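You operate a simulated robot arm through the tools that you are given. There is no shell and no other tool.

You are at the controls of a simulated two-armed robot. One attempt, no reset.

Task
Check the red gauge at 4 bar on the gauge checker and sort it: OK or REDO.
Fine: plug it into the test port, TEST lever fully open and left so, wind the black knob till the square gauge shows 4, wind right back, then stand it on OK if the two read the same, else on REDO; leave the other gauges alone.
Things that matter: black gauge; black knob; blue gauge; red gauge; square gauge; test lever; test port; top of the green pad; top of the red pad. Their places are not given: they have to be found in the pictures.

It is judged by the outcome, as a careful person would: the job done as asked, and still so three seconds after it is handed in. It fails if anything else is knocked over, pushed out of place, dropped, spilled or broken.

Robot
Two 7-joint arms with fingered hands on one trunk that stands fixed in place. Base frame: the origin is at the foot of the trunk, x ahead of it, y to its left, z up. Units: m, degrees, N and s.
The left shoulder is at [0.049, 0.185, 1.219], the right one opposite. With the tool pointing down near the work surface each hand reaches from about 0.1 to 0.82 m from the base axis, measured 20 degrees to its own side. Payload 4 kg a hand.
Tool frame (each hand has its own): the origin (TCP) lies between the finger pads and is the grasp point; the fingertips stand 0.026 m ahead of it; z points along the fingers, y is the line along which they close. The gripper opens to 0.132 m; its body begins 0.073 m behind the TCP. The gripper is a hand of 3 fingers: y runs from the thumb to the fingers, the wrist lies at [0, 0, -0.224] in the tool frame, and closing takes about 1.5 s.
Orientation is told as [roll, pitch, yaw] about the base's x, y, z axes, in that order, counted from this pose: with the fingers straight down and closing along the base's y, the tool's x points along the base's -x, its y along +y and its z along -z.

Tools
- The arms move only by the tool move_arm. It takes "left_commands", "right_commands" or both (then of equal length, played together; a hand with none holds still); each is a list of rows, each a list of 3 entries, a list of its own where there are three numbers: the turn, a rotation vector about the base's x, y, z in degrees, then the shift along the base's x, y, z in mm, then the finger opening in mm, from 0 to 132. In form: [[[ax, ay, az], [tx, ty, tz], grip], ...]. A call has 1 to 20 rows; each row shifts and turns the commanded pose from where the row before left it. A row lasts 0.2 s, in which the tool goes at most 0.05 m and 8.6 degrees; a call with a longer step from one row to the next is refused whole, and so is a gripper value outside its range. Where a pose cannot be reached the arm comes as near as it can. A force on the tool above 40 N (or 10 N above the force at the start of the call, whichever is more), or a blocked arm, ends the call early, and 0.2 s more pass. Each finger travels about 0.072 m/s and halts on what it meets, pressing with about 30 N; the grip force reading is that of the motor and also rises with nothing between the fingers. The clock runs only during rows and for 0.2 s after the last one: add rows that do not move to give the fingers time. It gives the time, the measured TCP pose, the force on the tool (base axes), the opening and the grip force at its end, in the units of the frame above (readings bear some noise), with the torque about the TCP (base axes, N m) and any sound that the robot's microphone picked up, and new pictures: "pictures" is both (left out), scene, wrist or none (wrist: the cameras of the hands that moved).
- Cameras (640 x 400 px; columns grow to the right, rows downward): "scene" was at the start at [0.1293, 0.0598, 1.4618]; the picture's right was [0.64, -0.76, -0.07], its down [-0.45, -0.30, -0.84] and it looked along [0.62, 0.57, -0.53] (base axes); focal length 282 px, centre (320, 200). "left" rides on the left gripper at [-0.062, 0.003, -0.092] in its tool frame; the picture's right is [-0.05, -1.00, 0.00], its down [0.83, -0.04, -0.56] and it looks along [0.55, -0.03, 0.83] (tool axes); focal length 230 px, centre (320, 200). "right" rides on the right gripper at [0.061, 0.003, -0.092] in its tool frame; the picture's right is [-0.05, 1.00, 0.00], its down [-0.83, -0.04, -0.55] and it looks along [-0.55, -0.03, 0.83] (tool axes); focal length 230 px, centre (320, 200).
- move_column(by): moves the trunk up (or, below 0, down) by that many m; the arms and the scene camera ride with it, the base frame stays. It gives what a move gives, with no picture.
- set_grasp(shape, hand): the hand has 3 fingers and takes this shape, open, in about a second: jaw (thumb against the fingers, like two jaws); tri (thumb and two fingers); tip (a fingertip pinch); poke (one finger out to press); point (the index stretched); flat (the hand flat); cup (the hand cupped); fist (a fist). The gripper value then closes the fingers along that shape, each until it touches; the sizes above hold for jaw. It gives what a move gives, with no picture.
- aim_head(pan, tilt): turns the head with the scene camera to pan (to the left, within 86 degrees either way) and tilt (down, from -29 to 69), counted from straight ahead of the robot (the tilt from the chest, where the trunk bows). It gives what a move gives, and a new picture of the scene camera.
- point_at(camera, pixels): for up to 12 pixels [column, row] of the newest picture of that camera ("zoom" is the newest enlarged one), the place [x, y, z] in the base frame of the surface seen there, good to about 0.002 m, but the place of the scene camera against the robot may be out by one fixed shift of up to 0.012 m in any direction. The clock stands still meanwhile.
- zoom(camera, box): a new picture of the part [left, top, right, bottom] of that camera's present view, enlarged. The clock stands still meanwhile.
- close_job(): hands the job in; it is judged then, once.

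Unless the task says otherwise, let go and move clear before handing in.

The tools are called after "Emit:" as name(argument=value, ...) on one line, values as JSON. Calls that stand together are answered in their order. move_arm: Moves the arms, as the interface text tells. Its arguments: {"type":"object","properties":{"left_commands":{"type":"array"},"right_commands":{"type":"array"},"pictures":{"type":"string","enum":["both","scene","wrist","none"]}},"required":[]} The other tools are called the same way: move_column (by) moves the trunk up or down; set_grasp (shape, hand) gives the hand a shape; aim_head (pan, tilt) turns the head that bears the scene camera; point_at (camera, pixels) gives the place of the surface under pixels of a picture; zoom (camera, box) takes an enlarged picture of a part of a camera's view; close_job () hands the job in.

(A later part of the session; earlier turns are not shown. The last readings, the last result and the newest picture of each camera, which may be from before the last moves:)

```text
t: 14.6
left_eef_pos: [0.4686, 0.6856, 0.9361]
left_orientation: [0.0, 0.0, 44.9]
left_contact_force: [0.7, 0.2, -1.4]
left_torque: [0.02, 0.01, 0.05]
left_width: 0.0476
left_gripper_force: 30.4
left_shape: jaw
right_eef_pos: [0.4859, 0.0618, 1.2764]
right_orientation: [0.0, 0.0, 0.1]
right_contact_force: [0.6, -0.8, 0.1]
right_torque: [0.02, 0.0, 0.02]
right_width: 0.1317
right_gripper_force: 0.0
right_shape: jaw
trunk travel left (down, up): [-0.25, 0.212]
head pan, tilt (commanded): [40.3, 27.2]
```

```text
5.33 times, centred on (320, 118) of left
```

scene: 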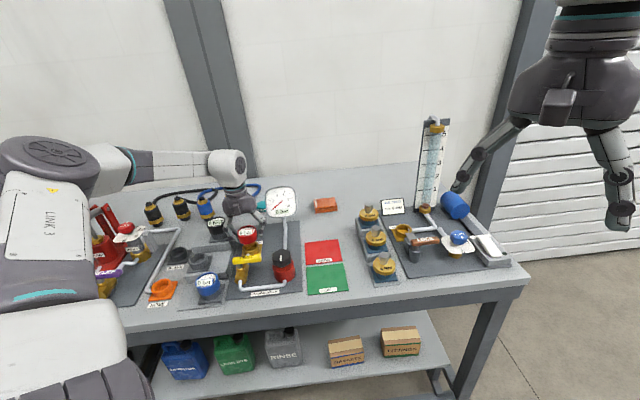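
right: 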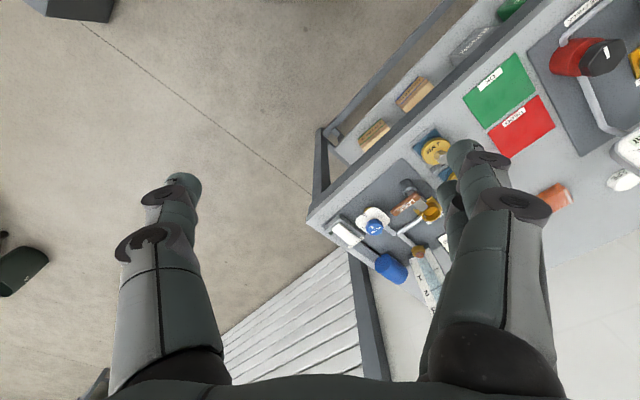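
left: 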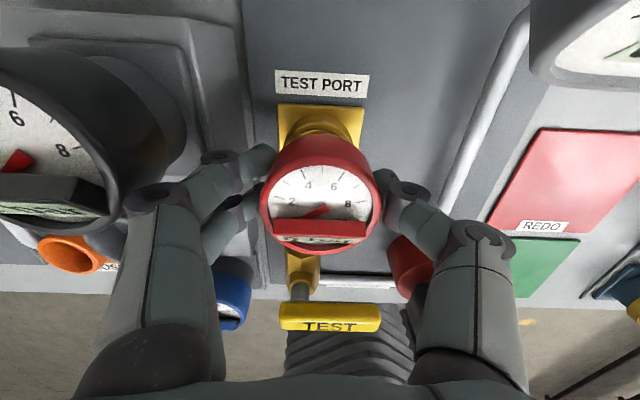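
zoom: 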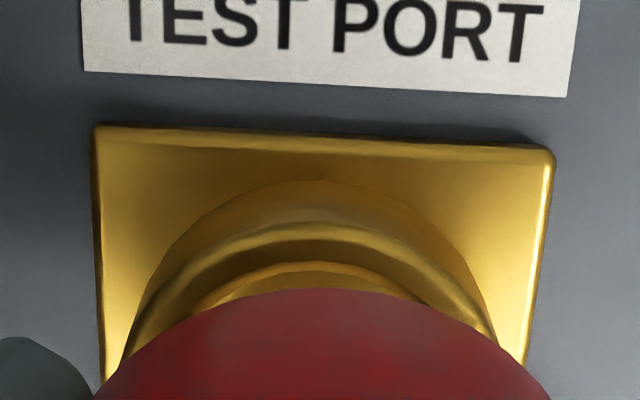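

The stem appears concentric with the ring (wrist zoom arcs both centred near x≈310). I'll let the arm settle and lower slowly into the port.

Emit:
move_arm(left_commands=[[[0, 0, 0], [0, 0, 0], 40], [[0, 0, 0], [0, 0, -4], 40], [[0, 0, 0], [0, 0, -4], 40], [[0, 0, 0], [0, 0, -4], 40], [[0, 0, 0], [0, 0, -4], 40], [[0, 0, 0], [0, 0, 0], 40], [[0, 0, 0], [0, 0, 0], 40]], pictures="both")

Emit:
zoom(camera="scene", box=[205, 210, 285, 260])

Emit:
zoom(camera="left", box=[260, 80, 380, 155])

```text
t: 16.2
left_eef_pos: [0.4698, 0.6867, 0.9175]
left_orientation: [0.0, 0.0, 44.9]
left_contact_force: [-1.3, 1.6, -1.1]
left_torque: [0.06, 0.0, 0.01]
left_width: 0.0477
left_gripper_force: 29.6
left_shape: jaw
right_eef_pos: [0.4844, 0.0638, 1.2768]
right_orientation: [-0.1, 0.1, 0.1]
right_contact_force: [0.0, -0.2, 0.2]
right_torque: [-0.01, 0.03, -0.02]
right_width: 0.1321
right_gripper_force: 0.0
right_shape: jaw
trunk travel left (down, up): [-0.25, 0.212]
head pan, tilt (commanded): [40.3, 27.2]
```

scene: 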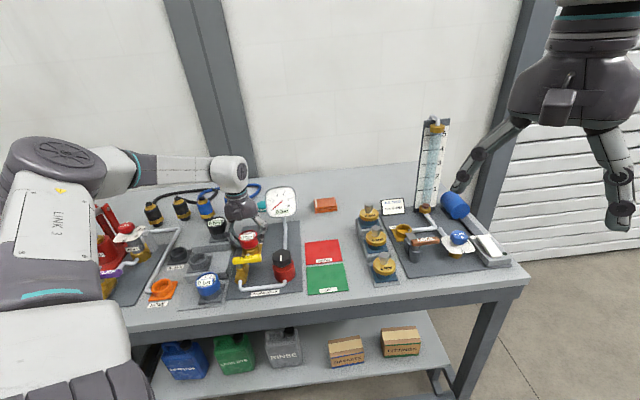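
left: 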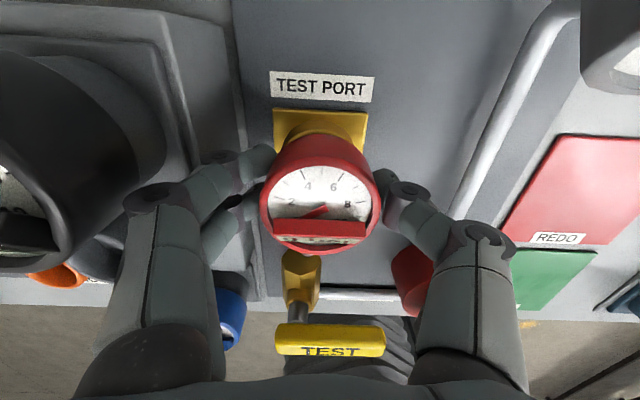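

```text
8.00 times, centred on (245, 235) of scene
```

zoom: 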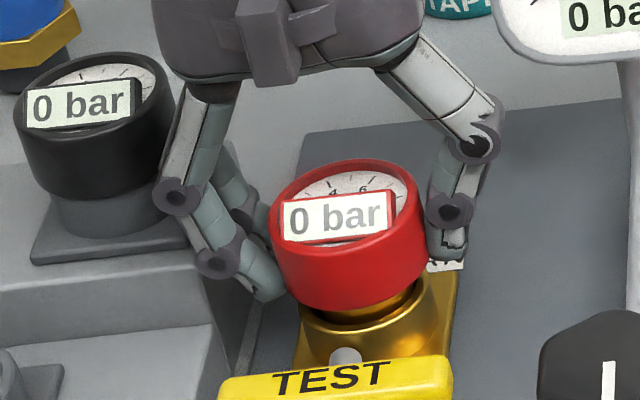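

```text
5.33 times, centred on (320, 118) of left
```

zoom: 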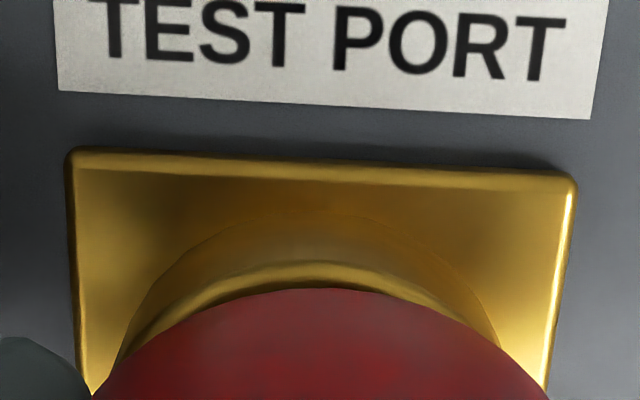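

The stem is inside the ring (z 0.9175, slight sideways force toward −r). I'll ease 1 mm toward −r and keep lowering to the seat at about z 0.904.

Emit:
move_arm(left_commands=[[[0, 0, 0], [-0.8, 0.8, -2], 40], [[0, 0, 0], [0, 0, -3], 40], [[0, 0, 0], [0, 0, -3], 40], [[0, 0, 0], [0, 0, -3], 40], [[0, 0, 0], [0, 0, -2], 40], [[0, 0, 0], [0, 0, 0], 40], [[0, 0, 0], [0, 0, 0], 40]], pictures="both")

Emit:
zoom(camera="scene", box=[205, 210, 285, 260])

Emit:
zoom(camera="left", box=[260, 80, 380, 155])

```text
t: 17.8
left_eef_pos: [0.4673, 0.6865, 0.9044]
left_orientation: [0.1, 0.0, 44.9]
left_contact_force: [1.7, 3.0, 1.2]
left_torque: [0.09, 0.01, -0.04]
left_width: 0.0472
left_gripper_force: 30.3
left_shape: jaw
right_eef_pos: [0.4856, 0.062, 1.2778]
right_orientation: [0.1, 0.0, -0.1]
right_contact_force: [-0.7, 0.5, -0.6]
right_torque: [0.0, 0.01, 0.03]
right_width: 0.1321
right_gripper_force: 0.1
right_shape: jaw
trunk travel left (down, up): [-0.25, 0.212]
head pan, tilt (commanded): [40.3, 27.2]
```

scene: 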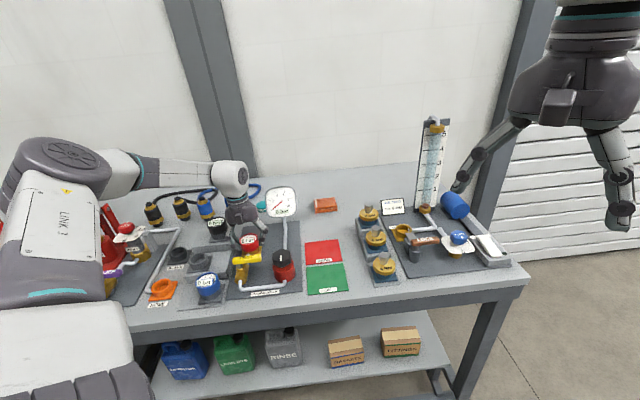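
left: 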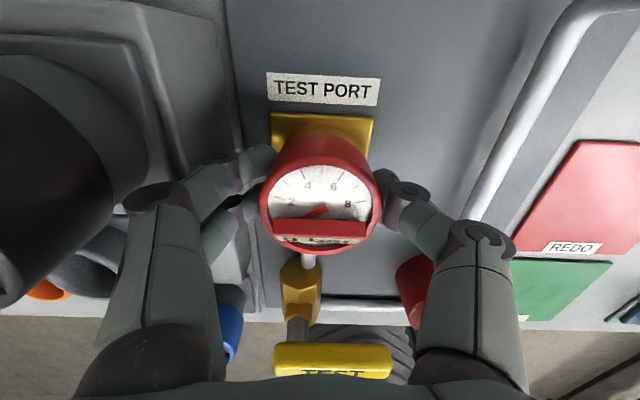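

```text
8.00 times, centred on (245, 235) of scene
```

zoom: 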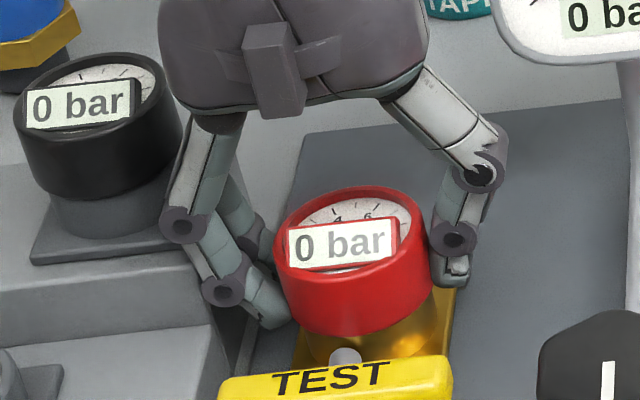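

```text
5.33 times, centred on (320, 118) of left
```

zoom: 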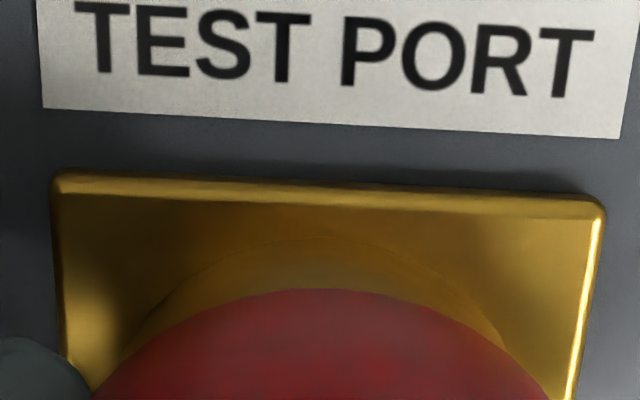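

It is at z 0.9044, about the expected seat. I'll press gently a little more to confirm contact with the seat.

Emit:
move_arm(left_commands=[[[0, 0, 0], [0, 0, -1], 40], [[0, 0, 0], [0, 0, -1], 40], [[0, 0, 0], [0, 0, -1], 40], [[0, 0, 0], [0, 0, 0], 40]], pictures="none")

```text
t: 18.8
left_eef_pos: [0.4687, 0.6861, 0.9041]
left_orientation: [0.1, -0.1, 45.0]
left_contact_force: [0.3, 8.1, 15.0]
left_torque: [0.23, 0.15, -0.06]
left_width: 0.0476
left_gripper_force: 29.8
left_shape: jaw
right_eef_pos: [0.4853, 0.0619, 1.2774]
right_orientation: [0.0, 0.0, 0.0]
right_contact_force: [0.5, 0.7, 0.0]
right_torque: [-0.02, 0.01, -0.04]
right_width: 0.1315
right_gripper_force: 0.1
right_shape: jaw
trunk travel left (down, up): [-0.25, 0.212]
head pan, tilt (commanded): [40.3, 27.2]
```

The seat is confirmed (15 N upward, no further travel). Before opening I need to know the clearance between the two fingers and the black gauge beside them, so I'll look closely and measure.

Emit:
zoom(camera="left", box=[60, 60, 300, 260])

Emit:
point_at(camera="left", pixels=[[127, 195], [150, 190], [205, 158], [215, 175], [100, 150], [143, 170], [60, 200], [120, 130], [150, 220], [190, 175], [130, 240], [250, 160]])

Emit:
zoom(camera="scene", box=[195, 195, 275, 245])

Emit:
point_at(camera="zoom", pixels=[[255, 300], [290, 350], [300, 390], [262, 240], [330, 340], [180, 200], [250, 220], [205, 240], [545, 260], [545, 340], [280, 160]])

```text
2.00 times, centred on (180, 160) of left
```

zoom: 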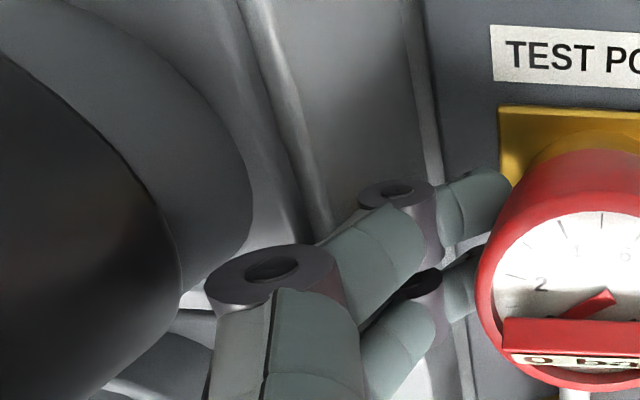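

```text
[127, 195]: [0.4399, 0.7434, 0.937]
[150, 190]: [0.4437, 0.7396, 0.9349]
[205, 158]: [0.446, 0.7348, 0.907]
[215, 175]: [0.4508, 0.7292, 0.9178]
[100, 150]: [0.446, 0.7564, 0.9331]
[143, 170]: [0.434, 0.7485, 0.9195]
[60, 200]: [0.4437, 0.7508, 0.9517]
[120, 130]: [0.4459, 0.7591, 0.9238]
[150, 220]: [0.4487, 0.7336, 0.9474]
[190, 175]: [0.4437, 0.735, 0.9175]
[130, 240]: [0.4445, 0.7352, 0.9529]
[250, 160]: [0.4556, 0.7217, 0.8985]
```

```text
8.00 times, centred on (235, 220) of scene
```

zoom: 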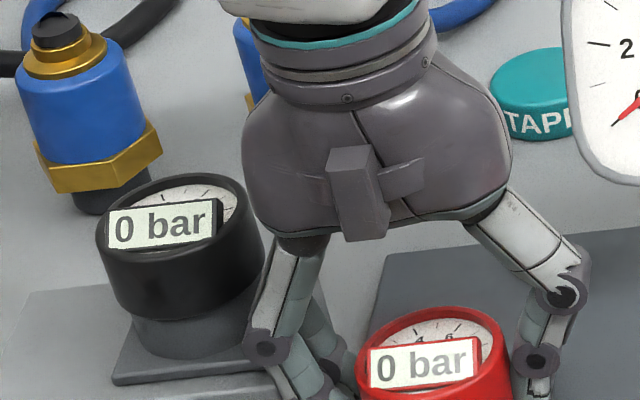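

```text
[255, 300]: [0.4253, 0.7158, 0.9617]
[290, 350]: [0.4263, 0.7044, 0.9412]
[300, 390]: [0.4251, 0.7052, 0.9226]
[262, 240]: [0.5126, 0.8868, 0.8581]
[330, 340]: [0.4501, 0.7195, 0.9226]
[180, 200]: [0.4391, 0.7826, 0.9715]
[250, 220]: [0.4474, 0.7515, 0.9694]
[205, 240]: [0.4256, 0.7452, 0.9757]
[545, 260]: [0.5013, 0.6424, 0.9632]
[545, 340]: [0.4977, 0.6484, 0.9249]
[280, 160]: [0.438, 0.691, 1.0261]
```

The finger knuckle is only about 6–8 mm from the black gauge, so I'll relieve the press and open just a few millimetres (to 57) rather than wide, then look.

Emit:
move_arm(left_commands=[[[0, 0, 0], [0, 0, 1.5], 40], [[0, 0, 0], [0, 0, 1], 44], [[0, 0, 0], [0, 0, 0], 48], [[0, 0, 0], [0, 0, 0], 52], [[0, 0, 0], [0, 0, 0], 54], [[0, 0, 0], [0, 0, 0], 54]], pictures="both")

Emit:
zoom(camera="left", box=[60, 60, 300, 260])

Emit:
zoom(camera="scene", box=[195, 210, 275, 260])

```text
t: 20.2
left_eef_pos: [0.469, 0.6855, 0.9051]
left_orientation: [0.2, 0.0, 44.9]
left_contact_force: [1.6, -3.3, 0.5]
left_torque: [0.02, 0.04, 0.11]
left_width: 0.0527
left_gripper_force: 0.0
left_shape: jaw
right_eef_pos: [0.4846, 0.0618, 1.2769]
right_orientation: [0.0, 0.0, 0.0]
right_contact_force: [0.4, 0.6, 0.0]
right_torque: [0.01, 0.04, 0.01]
right_width: 0.132
right_gripper_force: 0.0
right_shape: jaw
trunk travel left (down, up): [-0.25, 0.212]
head pan, tilt (commanded): [40.3, 27.2]
```

scene: 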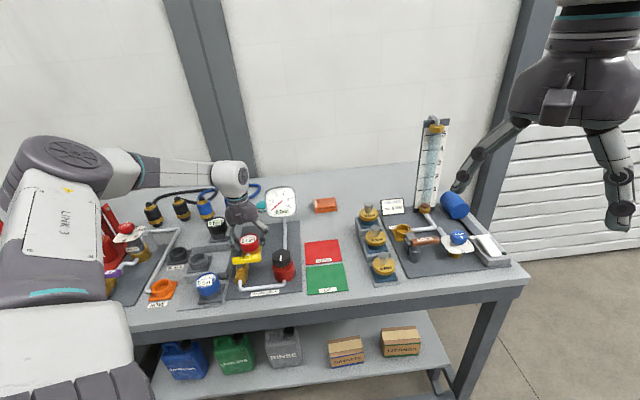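
left: 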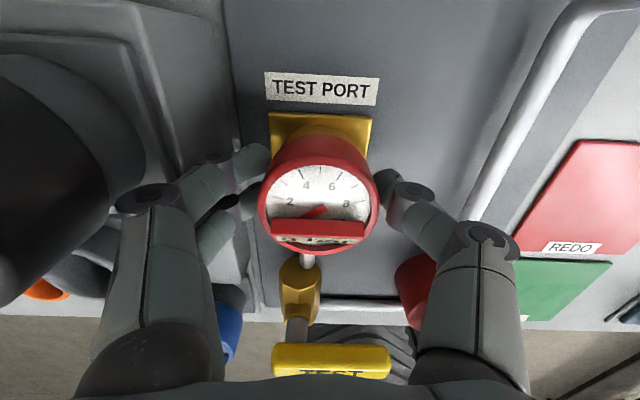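

```text
2.00 times, centred on (180, 160) of left
```

zoom: 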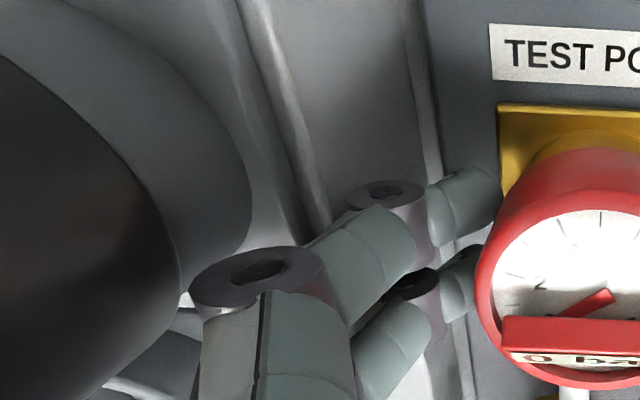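

```text
8.00 times, centred on (235, 235) of scene
```

zoom: 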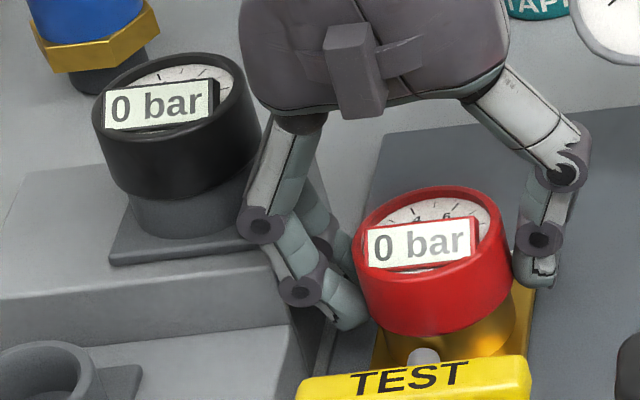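

The grip force is zero and the thumb side has a gap, with the two fingers at the left still close to the case. I'll open slightly to 58 and rise slowly.

Emit:
move_arm(left_commands=[[[0, 0, 0], [0, 0, 0], 57], [[0, 0, 0], [0, 0, 0], 59], [[0, 0, 0], [0, 0, 0], 59]], pictures="wrist")

Emit:
zoom(camera="left", box=[60, 60, 300, 260])

Emit:
point_at(camera="zoom", pixels=[[190, 285], [200, 270], [175, 270], [180, 240], [170, 300], [160, 230], [230, 255], [310, 250]])

```text
t: 21.0
left_eef_pos: [0.4687, 0.6865, 0.9057]
left_orientation: [-0.1, 0.0, 44.9]
left_contact_force: [2.5, -5.7, -0.3]
left_torque: [0.02, 0.0, 0.15]
left_width: 0.0557
left_gripper_force: 0.1
left_shape: jaw
right_eef_pos: [0.4856, 0.0618, 1.2762]
right_orientation: [-0.1, 0.0, -0.1]
right_contact_force: [-0.3, 0.5, -0.8]
right_torque: [-0.02, 0.0, -0.01]
right_width: 0.1319
right_gripper_force: 0.1
right_shape: jaw
trunk travel left (down, up): [-0.25, 0.212]
head pan, tilt (commanded): [40.3, 27.2]
```

left: 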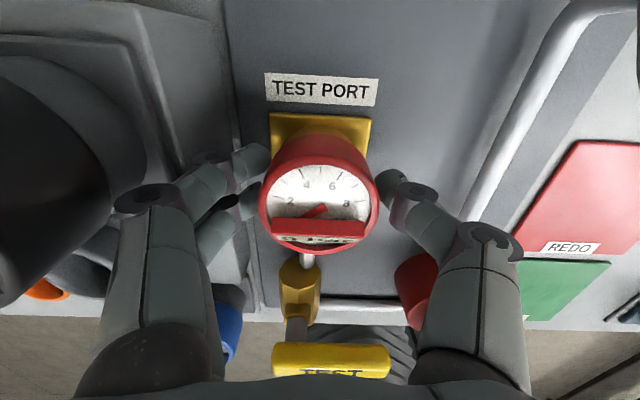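

```text
2.00 times, centred on (180, 160) of left
```

zoom: 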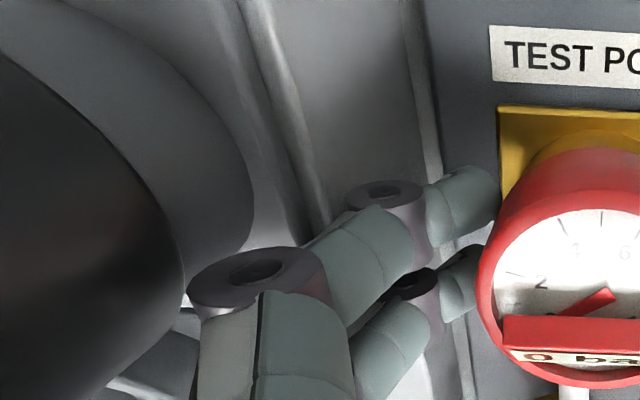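

```text
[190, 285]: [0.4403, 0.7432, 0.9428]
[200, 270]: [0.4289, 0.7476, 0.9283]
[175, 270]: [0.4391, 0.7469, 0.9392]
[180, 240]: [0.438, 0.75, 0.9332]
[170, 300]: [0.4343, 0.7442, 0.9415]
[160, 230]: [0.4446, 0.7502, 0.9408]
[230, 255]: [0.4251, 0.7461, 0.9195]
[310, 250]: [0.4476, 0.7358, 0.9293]
```

The sideways force rose to about 6 N toward +r while the left fingers stopped moving, so the knuckle is touching the black gauge. I'll back off: narrow to 54 and shift 2 mm toward +r, then check the force.

Emit:
move_arm(left_commands=[[[0, 0, 0], [0.7, -0.7, 0], 55], [[0, 0, 0], [0.7, -0.7, 0], 54], [[0, 0, 0], [0, 0, 0], 54], [[0, 0, 0], [0, 0, 0], 54]], pictures="wrist")

Emit:
zoom(camera="left", box=[60, 60, 300, 260])

Emit:
zoom(camera="left", box=[220, 110, 420, 260])

```text
t: 22.0
left_eef_pos: [0.4693, 0.6849, 0.9054]
left_orientation: [-0.1, 0.0, 45.0]
left_contact_force: [-1.1, 1.1, 0.2]
left_torque: [0.0, -0.01, -0.02]
left_width: 0.0545
left_gripper_force: 0.0
left_shape: jaw
right_eef_pos: [0.4858, 0.0634, 1.2774]
right_orientation: [0.0, 0.0, 0.0]
right_contact_force: [-0.5, 1.1, 0.3]
right_torque: [0.02, -0.05, 0.03]
right_width: 0.1319
right_gripper_force: 0.1
right_shape: jaw
trunk travel left (down, up): [-0.25, 0.212]
head pan, tilt (commanded): [40.3, 27.2]
```

left: 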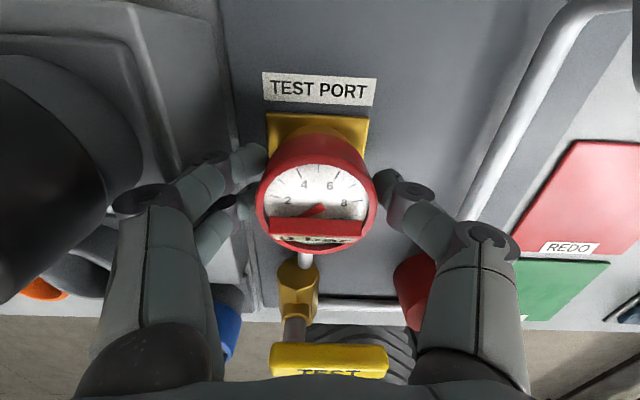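

```text
2.00 times, centred on (180, 160) of left
```

zoom: 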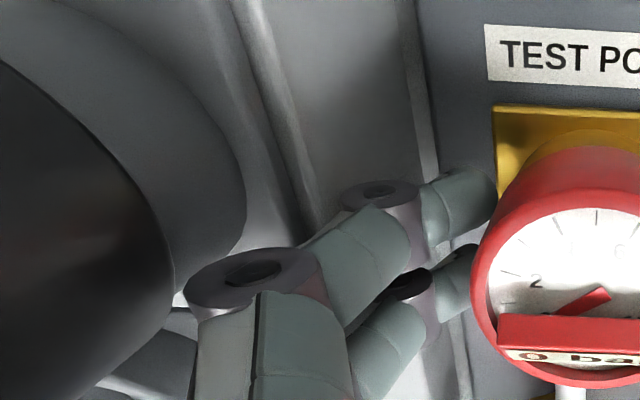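

```text
2.67 times, centred on (320, 185) of left
```

zoom: 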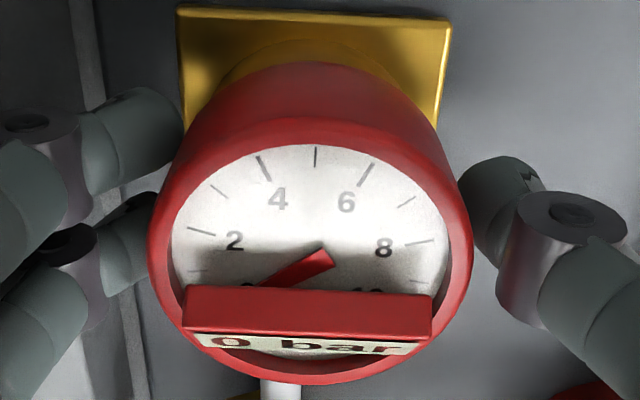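

The force is down to about 1.5 N, so the black gauge is no longer pressed and there is a thin gap around the red case. I'll rise slowly with this opening.

Emit:
move_arm(left_commands=[[[0, 0, 0], [-0.3, 0.3, 3], 54], [[0, 0, 0], [0, 0, 5], 54], [[0, 0, 0], [0, 0, 8], 54], [[0, 0, 0], [0, 0, 8], 54], [[0, 0, 0], [0, 0, 10], 54], [[0, 0, 0], [0, 0, 0], 54]], pictures="both")

Emit:
zoom(camera="scene", box=[195, 210, 275, 260])

```text
t: 23.4
left_eef_pos: [0.4698, 0.6857, 0.9383]
left_orientation: [0.0, 0.1, 45.1]
left_contact_force: [-0.4, -0.5, 1.0]
left_torque: [0.0, -0.02, 0.01]
left_width: 0.0543
left_gripper_force: 0.1
left_shape: jaw
right_eef_pos: [0.4852, 0.0622, 1.277]
right_orientation: [-0.1, 0.0, 0.0]
right_contact_force: [0.3, -0.1, 0.8]
right_torque: [-0.01, 0.02, 0.0]
right_width: 0.132
right_gripper_force: 0.0
right_shape: jaw
trunk travel left (down, up): [-0.25, 0.212]
head pan, tilt (commanded): [40.3, 27.2]
```

scene: 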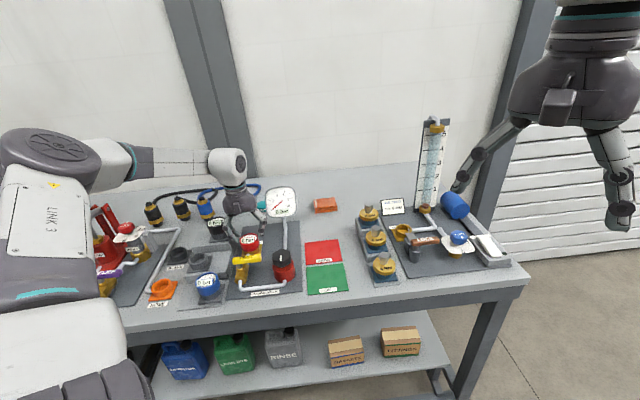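
left: 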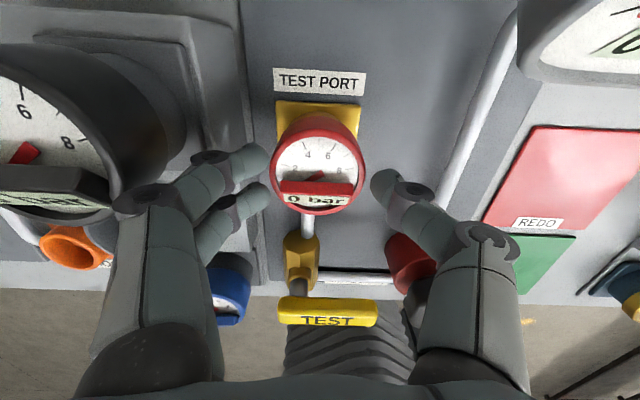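

```text
8.00 times, centred on (235, 235) of scene
```

zoom: 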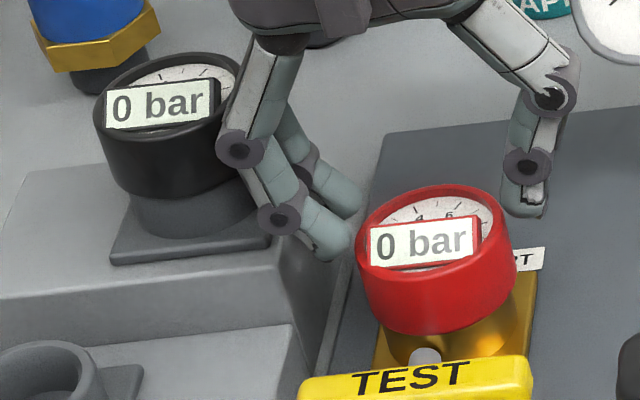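

The red gauge stays seated in the port and the hand is free. I'll rise well clear, then turn the hand −90° (closing fore-aft) and go above the lever's free end.

Emit:
move_arm(left_commands=[[[0, 0, 0], [0, 0, 15], 54], [[0, 0, 0], [0, 0, 25], 54], [[0, 0, 0], [0, 0, 35], 54], [[0, 0, 0], [0, 0, 35], 54], [[0, 0, -7.5], [-4.8, -8, 0], 60], [[0, 0, -7.5], [-4.8, -8, 0], 60], [[0, 0, -7.5], [-4.8, -8, 0], 60], [[0, 0, -7.5], [-4.8, -8, 0], 60], [[0, 0, -7.5], [-4.8, -8, 0], 60], [[0, 0, -7.5], [-4.8, -8, 0], 60], [[0, 0, -7.5], [-4.8, -8, 0], 60], [[0, 0, -7.5], [-4.8, -8, 0], 60], [[0, 0, -7.5], [-4.8, -8, 0], 60], [[0, 0, -7.5], [-4.8, -8, 0], 60], [[0, 0, -7.5], [-4.8, -8, 0], 60], [[0, 0, -7.5], [-4.8, -8, 0], 60], [[0, 0, 0], [0, 0, 0], 60], [[0, 0, 0], [0, 0, 0], 60]], pictures="both")

```text
t: 27.2
left_eef_pos: [0.4127, 0.5896, 1.0499]
left_orientation: [0.0, 0.1, -45.1]
left_contact_force: [0.0, -0.8, 0.7]
left_torque: [-0.03, 0.02, 0.02]
left_width: 0.0596
left_gripper_force: 0.0
left_shape: jaw
right_eef_pos: [0.486, 0.0632, 1.2763]
right_orientation: [-0.1, 0.1, 0.0]
right_contact_force: [-0.1, 0.5, -0.5]
right_torque: [-0.01, 0.0, 0.01]
right_width: 0.1317
right_gripper_force: 0.1
right_shape: jaw
trunk travel left (down, up): [-0.25, 0.212]
head pan, tilt (commanded): [40.3, 27.2]
```

scene: 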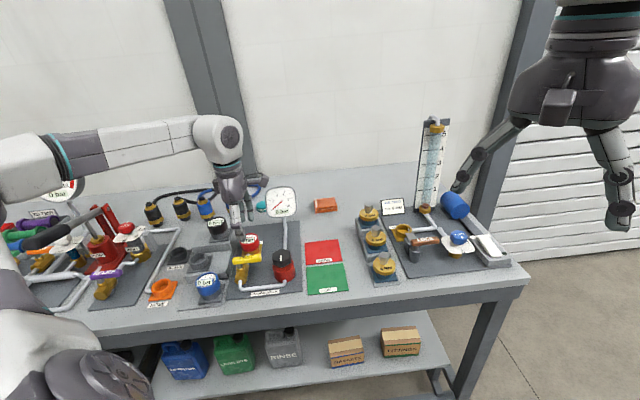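
left: 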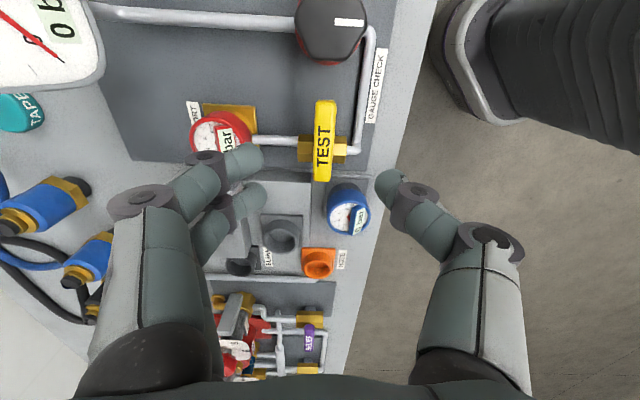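

From this side the lever lies at (324,100–180), free end toward the knob. I'll zoom on the valve for hints about which way it turns and its exact place.

Emit:
zoom(camera="left", box=[270, 80, 390, 200])

Emit:
point_at(camera="left", pixels=[[326, 104], [324, 140], [322, 176], [316, 140], [333, 140], [316, 104], [336, 104], [330, 25]])

Emit:
zoom(camera="scene", box=[220, 230, 300, 280])

```text
3.33 times, centred on (330, 140) of left
```

zoom: 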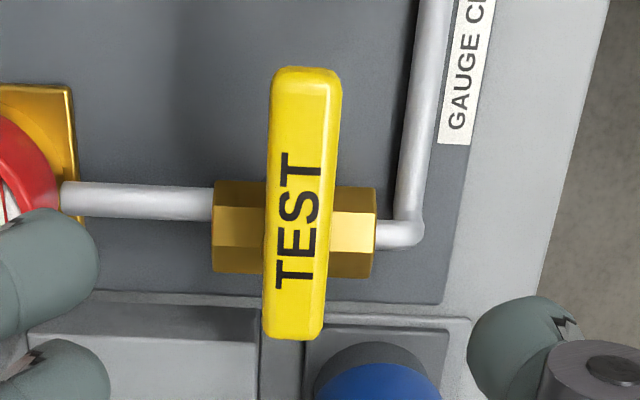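

```text
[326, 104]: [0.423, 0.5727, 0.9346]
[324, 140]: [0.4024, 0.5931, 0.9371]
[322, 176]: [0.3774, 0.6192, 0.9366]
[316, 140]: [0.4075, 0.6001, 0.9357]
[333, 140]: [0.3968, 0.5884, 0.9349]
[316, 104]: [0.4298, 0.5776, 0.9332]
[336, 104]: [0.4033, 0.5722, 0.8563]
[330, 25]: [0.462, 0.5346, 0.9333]
```

```text
8.00 times, centred on (260, 255) of scene
```

zoom: 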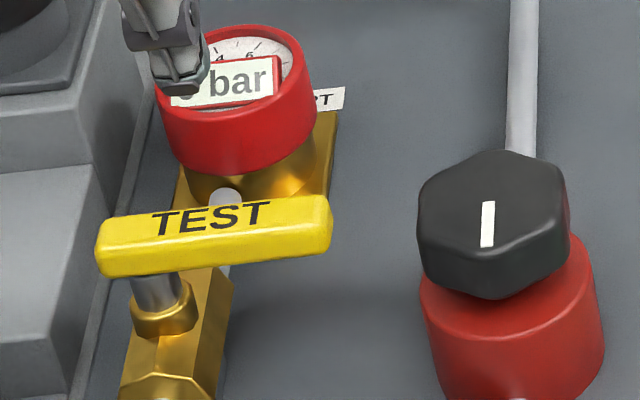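

The lever centre-line and stem are confirmed, pivot near its −r end. I'll descend so thumb and fingers straddle the handle near its free end at z≈0.942.

Emit:
move_arm(left_commands=[[[0, 0, 0], [0, -2, -15], 60], [[0, 0, 0], [0, -2, -20], 60], [[0, 0, 0], [0, 0, -20], 60], [[0, 0, 0], [0, 0, -20], 60], [[0, 0, 0], [0, 0, -15], 60], [[0, 0, 0], [0, 0, -10], 60], [[0, 0, 0], [0, 0, -6], 60], [[0, 0, 0], [0, 0, 0], 60], [[0, 0, 0], [0, 0, 0], 60]], pictures="both")

Emit:
zoom(camera="scene", box=[215, 220, 311, 280])

```text
t: 29.2
left_eef_pos: [0.4133, 0.5838, 0.9441]
left_orientation: [0.0, 0.1, -45.1]
left_contact_force: [-0.1, 0.8, 1.3]
left_torque: [-0.01, 0.01, 0.0]
left_width: 0.0593
left_gripper_force: 0.1
left_shape: jaw
right_eef_pos: [0.4837, 0.0628, 1.2769]
right_orientation: [-0.1, 0.0, 0.0]
right_contact_force: [-0.3, -0.9, 0.4]
right_torque: [0.01, 0.01, -0.02]
right_width: 0.132
right_gripper_force: 0.1
right_shape: jaw
trunk travel left (down, up): [-0.25, 0.212]
head pan, tilt (commanded): [40.3, 27.2]
```

scene: 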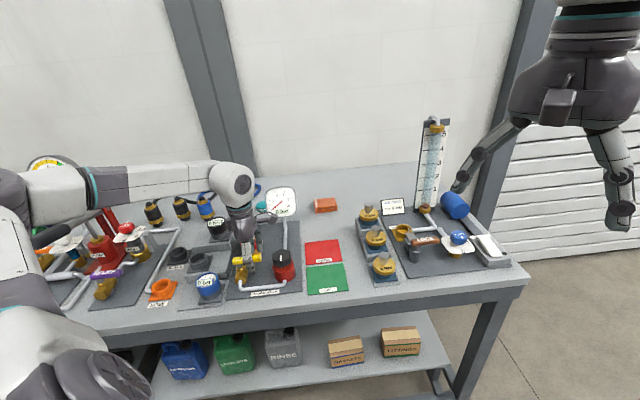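
left: 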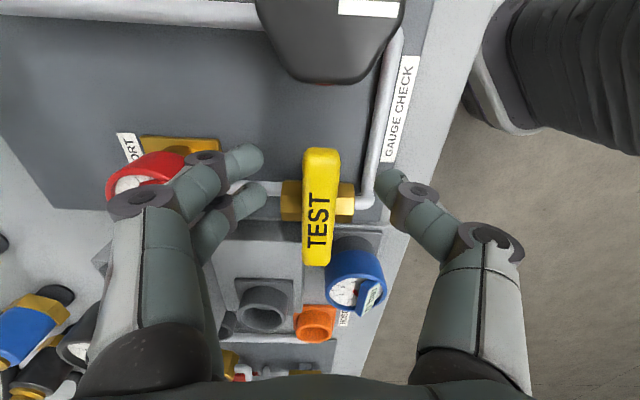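

```text
6.67 times, centred on (263, 250) of scene
```

zoom: 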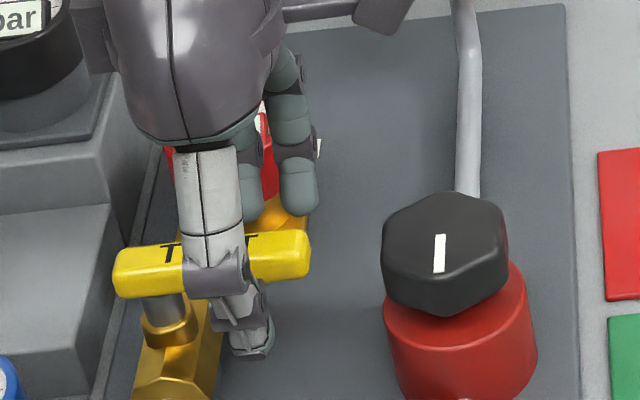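

The handle lies between thumb and fingers as wanted (wrist view: handle x 303–340, fingers either side). I'll close to 24 mm for a loose straddle.

Emit:
move_arm(left_commands=[[[0, 0, 0], [0, 0, 0], 48], [[0, 0, 0], [0, 0, 0], 36], [[0, 0, 0], [0, 0, 0], 26], [[0, 0, 0], [0, 0, 0], 24], [[0, 0, 0], [0, 0, 0], 24]], pictures="wrist")

Emit:
zoom(camera="left", box=[220, 110, 420, 270])

```text
t: 30.4
left_eef_pos: [0.4127, 0.5857, 0.9432]
left_orientation: [0.1, 0.0, -45.1]
left_contact_force: [-0.7, -0.1, -1.3]
left_torque: [-0.01, -0.02, 0.02]
left_width: 0.0245
left_gripper_force: 0.1
left_shape: jaw
right_eef_pos: [0.4851, 0.061, 1.2783]
right_orientation: [0.1, 0.1, 0.0]
right_contact_force: [0.0, 0.4, -0.1]
right_torque: [0.0, -0.01, 0.0]
right_width: 0.1318
right_gripper_force: 0.0
right_shape: jaw
trunk travel left (down, up): [-0.25, 0.212]
head pan, tilt (commanded): [40.3, 27.2]
```

left: 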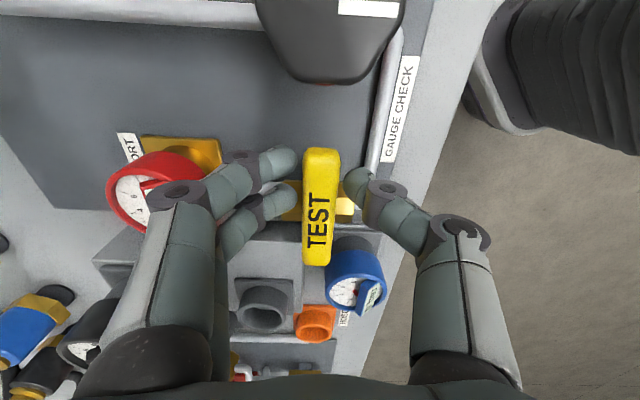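

```text
2.50 times, centred on (320, 190) of left
```

zoom: 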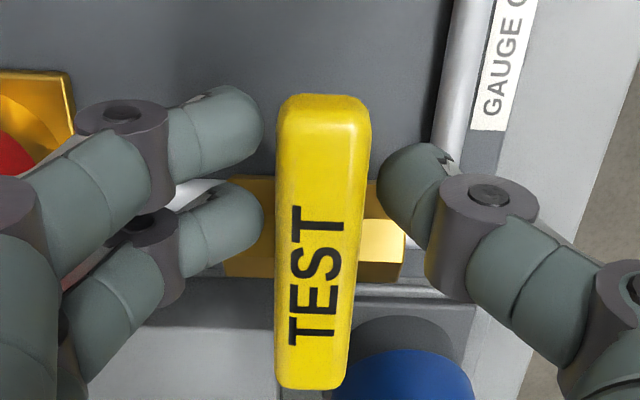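

A neat straddle with ~4 mm play each side. I'll try turning it counter-clockwise first (toward the port, usual opening direction) by 15° following the arc, and check the force.

Emit:
move_arm(left_commands=[[[0, 0, 3.75], [1.9, 2.1, 0], 24], [[0, 0, 3.75], [1.85, 2.2, 0], 24], [[0, 0, 3.75], [1.7, 2.3, 0], 24], [[0, 0, 3.75], [1.5, 2.4, 0], 24], [[0, 0, 0], [0, 0, 0], 24]], pictures="wrist")

Emit:
zoom(camera="left", box=[220, 110, 420, 270])

```text
t: 31.6
left_eef_pos: [0.4176, 0.595, 0.9449]
left_orientation: [0.0, 0.0, -29.9]
left_contact_force: [-8.1, -3.0, 3.1]
left_torque: [-0.09, 0.16, -0.17]
left_width: 0.0272
left_gripper_force: 0.0
left_shape: jaw
right_eef_pos: [0.484, 0.0615, 1.2776]
right_orientation: [0.0, 0.0, 0.0]
right_contact_force: [-0.9, 0.0, 0.2]
right_torque: [0.03, 0.04, 0.03]
right_width: 0.1321
right_gripper_force: 0.1
right_shape: jaw
trunk travel left (down, up): [-0.25, 0.212]
head pan, tilt (commanded): [40.3, 27.2]
```

left: 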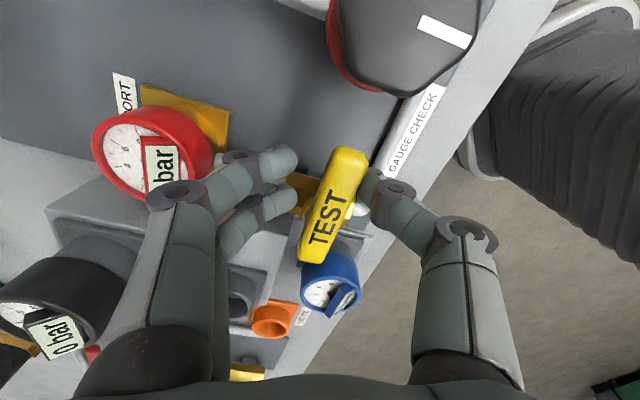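

```text
2.50 times, centred on (320, 190) of left
```

zoom: 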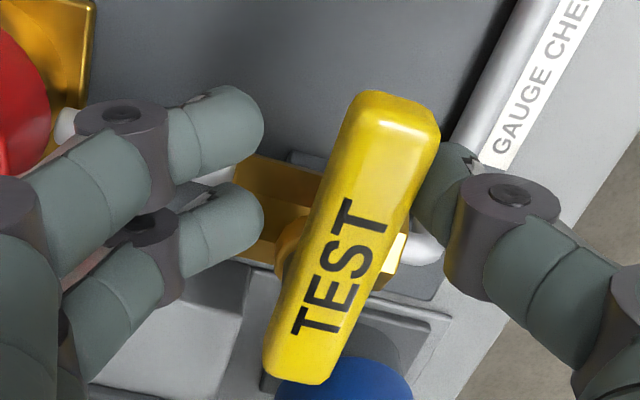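

The lever did not follow (it is tilted relative to the hand, and ~8.6 N is pushing back), so counter-clockwise seems blocked. I'll return and try clockwise (toward the front) by 15°.

Emit:
move_arm(left_commands=[[[0, 0, -3.75], [-1.5, -2.4, 0], 24], [[0, 0, -3.75], [-1.7, -2.3, 0], 24], [[0, 0, -3.75], [-1.85, -2.2, 0], 24], [[0, 0, -3.75], [-1.9, -2.1, 0], 24], [[0, 0, -3.75], [-2.08, -1.95, 0], 24], [[0, 0, -3.75], [-2.2, -1.81, 0], 24], [[0, 0, -3.75], [-2.31, -1.66, 0], 24], [[0, 0, -3.75], [-2.42, -1.5, 0], 24], [[0, 0, 0], [0, 0, 0], 24]], pictures="wrist")

Emit:
zoom(camera="left", box=[220, 110, 420, 270])

```text
t: 33.6
left_eef_pos: [0.4036, 0.5794, 0.9427]
left_orientation: [0.1, 0.0, -60.1]
left_contact_force: [1.0, 0.7, -0.1]
left_torque: [0.01, -0.04, 0.0]
left_width: 0.0246
left_gripper_force: 0.2
left_shape: jaw
right_eef_pos: [0.4853, 0.0625, 1.2779]
right_orientation: [0.1, 0.1, 0.0]
right_contact_force: [0.6, 0.2, 0.3]
right_torque: [0.0, 0.0, -0.02]
right_width: 0.1317
right_gripper_force: 0.0
right_shape: jaw
trunk travel left (down, up): [-0.25, 0.212]
head pan, tilt (commanded): [40.3, 27.2]
```

left: 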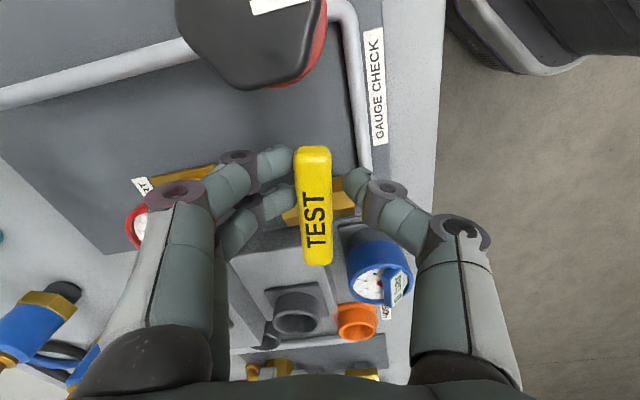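

```text
2.50 times, centred on (320, 190) of left
```

zoom: 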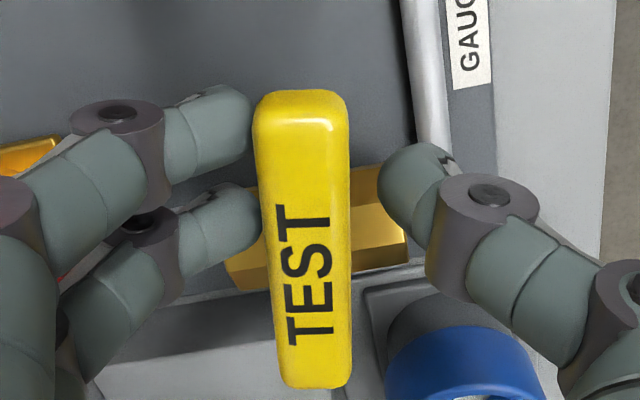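

Clockwise works: the lever followed freely (about 1 N). I'll continue the arc clockwise to about 52° total, then check.

Emit:
move_arm(left_commands=[[[0, 0, -7.5], [-5.1, -2.52, 0], 24], [[0, 0, -7.5], [-5.39, -1.83, 0], 24], [[0, 0, -7.5], [-5.58, -1.11, 0], 24], [[0, 0, -7.5], [-5.68, -0.37, 0], 24], [[0, 0, -7.5], [-5.68, 0.37, 0], 24], [[0, 0, 0], [0, 0, 0], 24]], pictures="both")

```text
t: 35.0
left_eef_pos: [0.4028, 0.5339, 0.9347]
left_orientation: [-0.1, 0.0, -86.4]
left_contact_force: [-8.2, -1.4, 0.9]
left_torque: [-0.03, 0.02, -0.04]
left_width: 0.0219
left_gripper_force: 0.1
left_shape: jaw
left hand out of reach, approached as far as the arm can: row 3, 4, 5
right_eef_pos: [0.4825, 0.062, 1.2783]
right_orientation: [0.0, -0.1, 0.0]
right_contact_force: [-0.4, -0.3, 0.3]
right_torque: [-0.02, -0.01, 0.0]
right_width: 0.1317
right_gripper_force: 0.0
right_shape: jaw
trunk travel left (down, up): [-0.25, 0.212]
head pan, tilt (commanded): [40.3, 27.2]
```

scene: 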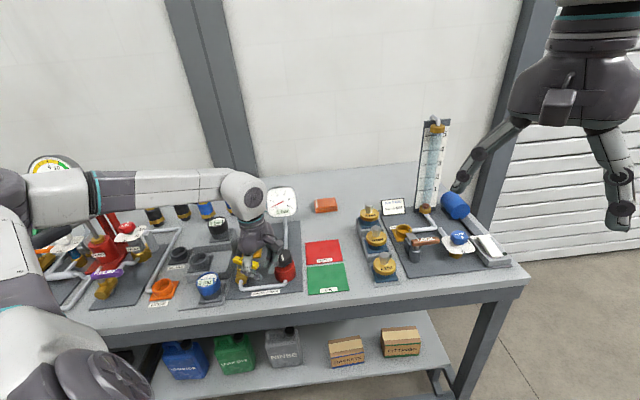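
left: 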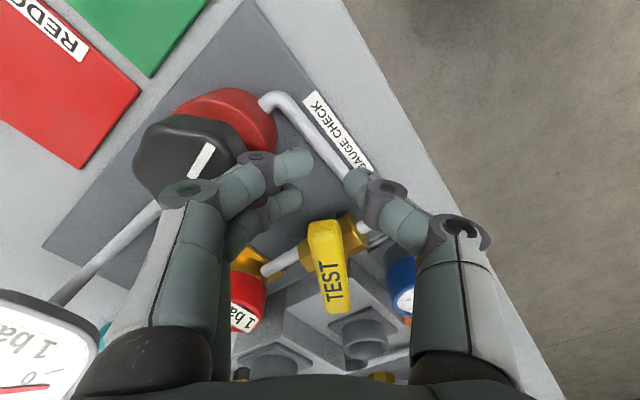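

The wrist hit its yaw limit near −87°, the hand slid off the lever end toward the knob (−8 N in x), and the gauges read about 1 bar now, so the knob was nudged. I'll first lift straight up to clear everything, then re-plan.

Emit:
move_arm(left_commands=[[[0, 0, 0], [0, 0, 6], 24], [[0, 0, 0], [0, 0, 8], 24], [[0, 0, 0], [0, 0, 8], 24], [[0, 0, 0], [0, 0, 8], 24], [[0, 0, 0], [0, 0, 8], 24]], pictures="both")

```text
t: 36.2
left_eef_pos: [0.4035, 0.5355, 0.9711]
left_orientation: [0.0, 0.0, -86.3]
left_contact_force: [-0.4, 0.2, -0.9]
left_torque: [-0.04, -0.02, -0.01]
left_width: 0.0239
left_gripper_force: 0.1
left_shape: jaw
right_eef_pos: [0.4853, 0.0621, 1.2775]
right_orientation: [0.0, 0.0, -0.1]
right_contact_force: [0.9, 1.3, 0.0]
right_torque: [0.0, 0.01, 0.03]
right_width: 0.1322
right_gripper_force: 0.0
right_shape: jaw
trunk travel left (down, up): [-0.25, 0.212]
head pan, tilt (commanded): [40.3, 27.2]
```

scene: 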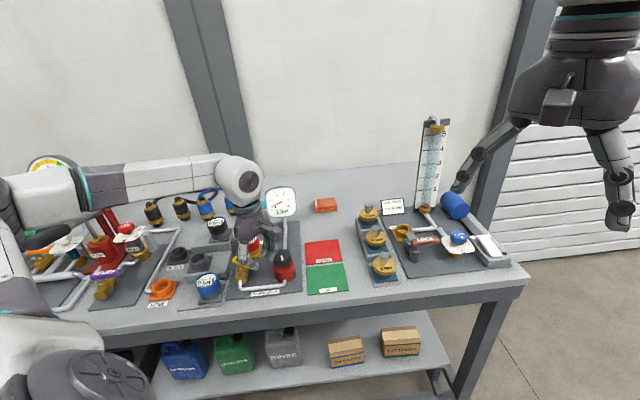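
left: 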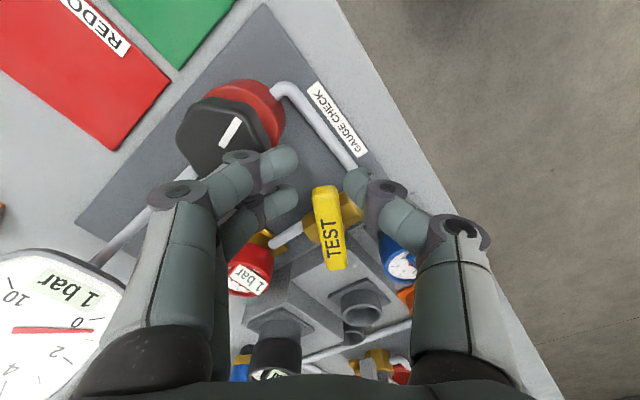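

Now free of contact at z 0.971. I'll rise further and turn back to a comfortable yaw while looking at the lever, gauges and knob.

Emit:
move_arm(left_commands=[[[0, 0, 0], [0, 0, 20], 24], [[0, 0, 0], [0, 0, 25], 24], [[0, 0, 0], [0, 0, 25], 24], [[0, 0, 8], [0, 0, 0], 24], [[0, 0, 8], [0, 0, 0], 24], [[0, 0, 8], [0, 0, 0], 24], [[0, 0, 8], [0, 0, 0], 24], [[0, 0, 8], [0, 0, 0], 24], [[0, 0, 0], [0, 0, 0], 24]], pictures="both")

Emit:
zoom(camera="scene", box=[220, 180, 316, 300])

```text
t: 38.2
left_eef_pos: [0.404, 0.5342, 1.0379]
left_orientation: [0.1, 0.1, -46.2]
left_contact_force: [-0.6, -0.7, 0.8]
left_torque: [0.02, -0.01, 0.01]
left_width: 0.0239
left_gripper_force: 0.1
left_shape: jaw
right_eef_pos: [0.4851, 0.0617, 1.2777]
right_orientation: [0.1, 0.0, 0.0]
right_contact_force: [-0.5, 0.2, 0.1]
right_torque: [0.01, 0.01, 0.0]
right_width: 0.1319
right_gripper_force: 0.0
right_shape: jaw
trunk travel left (down, up): [-0.25, 0.212]
head pan, tilt (commanded): [40.3, 27.2]
```

scene: 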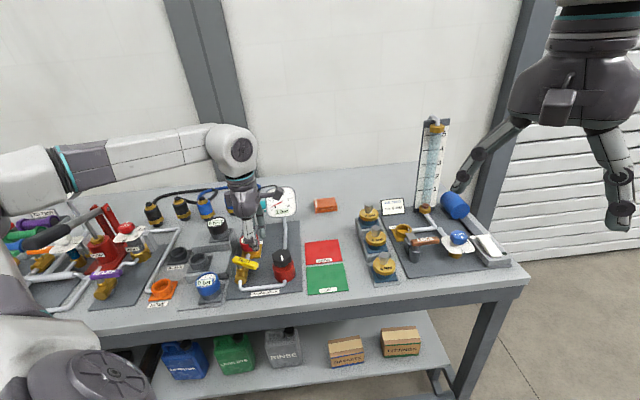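
left: 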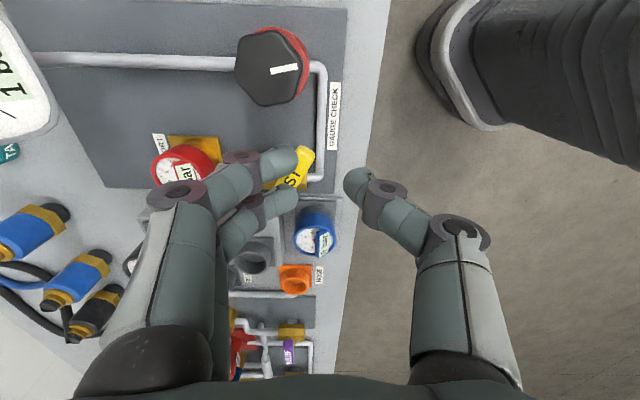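

```text
3.33 times, centred on (268, 240) of scene
```

zoom: 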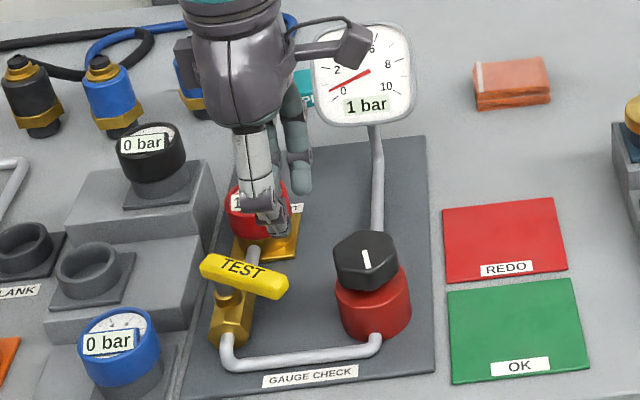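

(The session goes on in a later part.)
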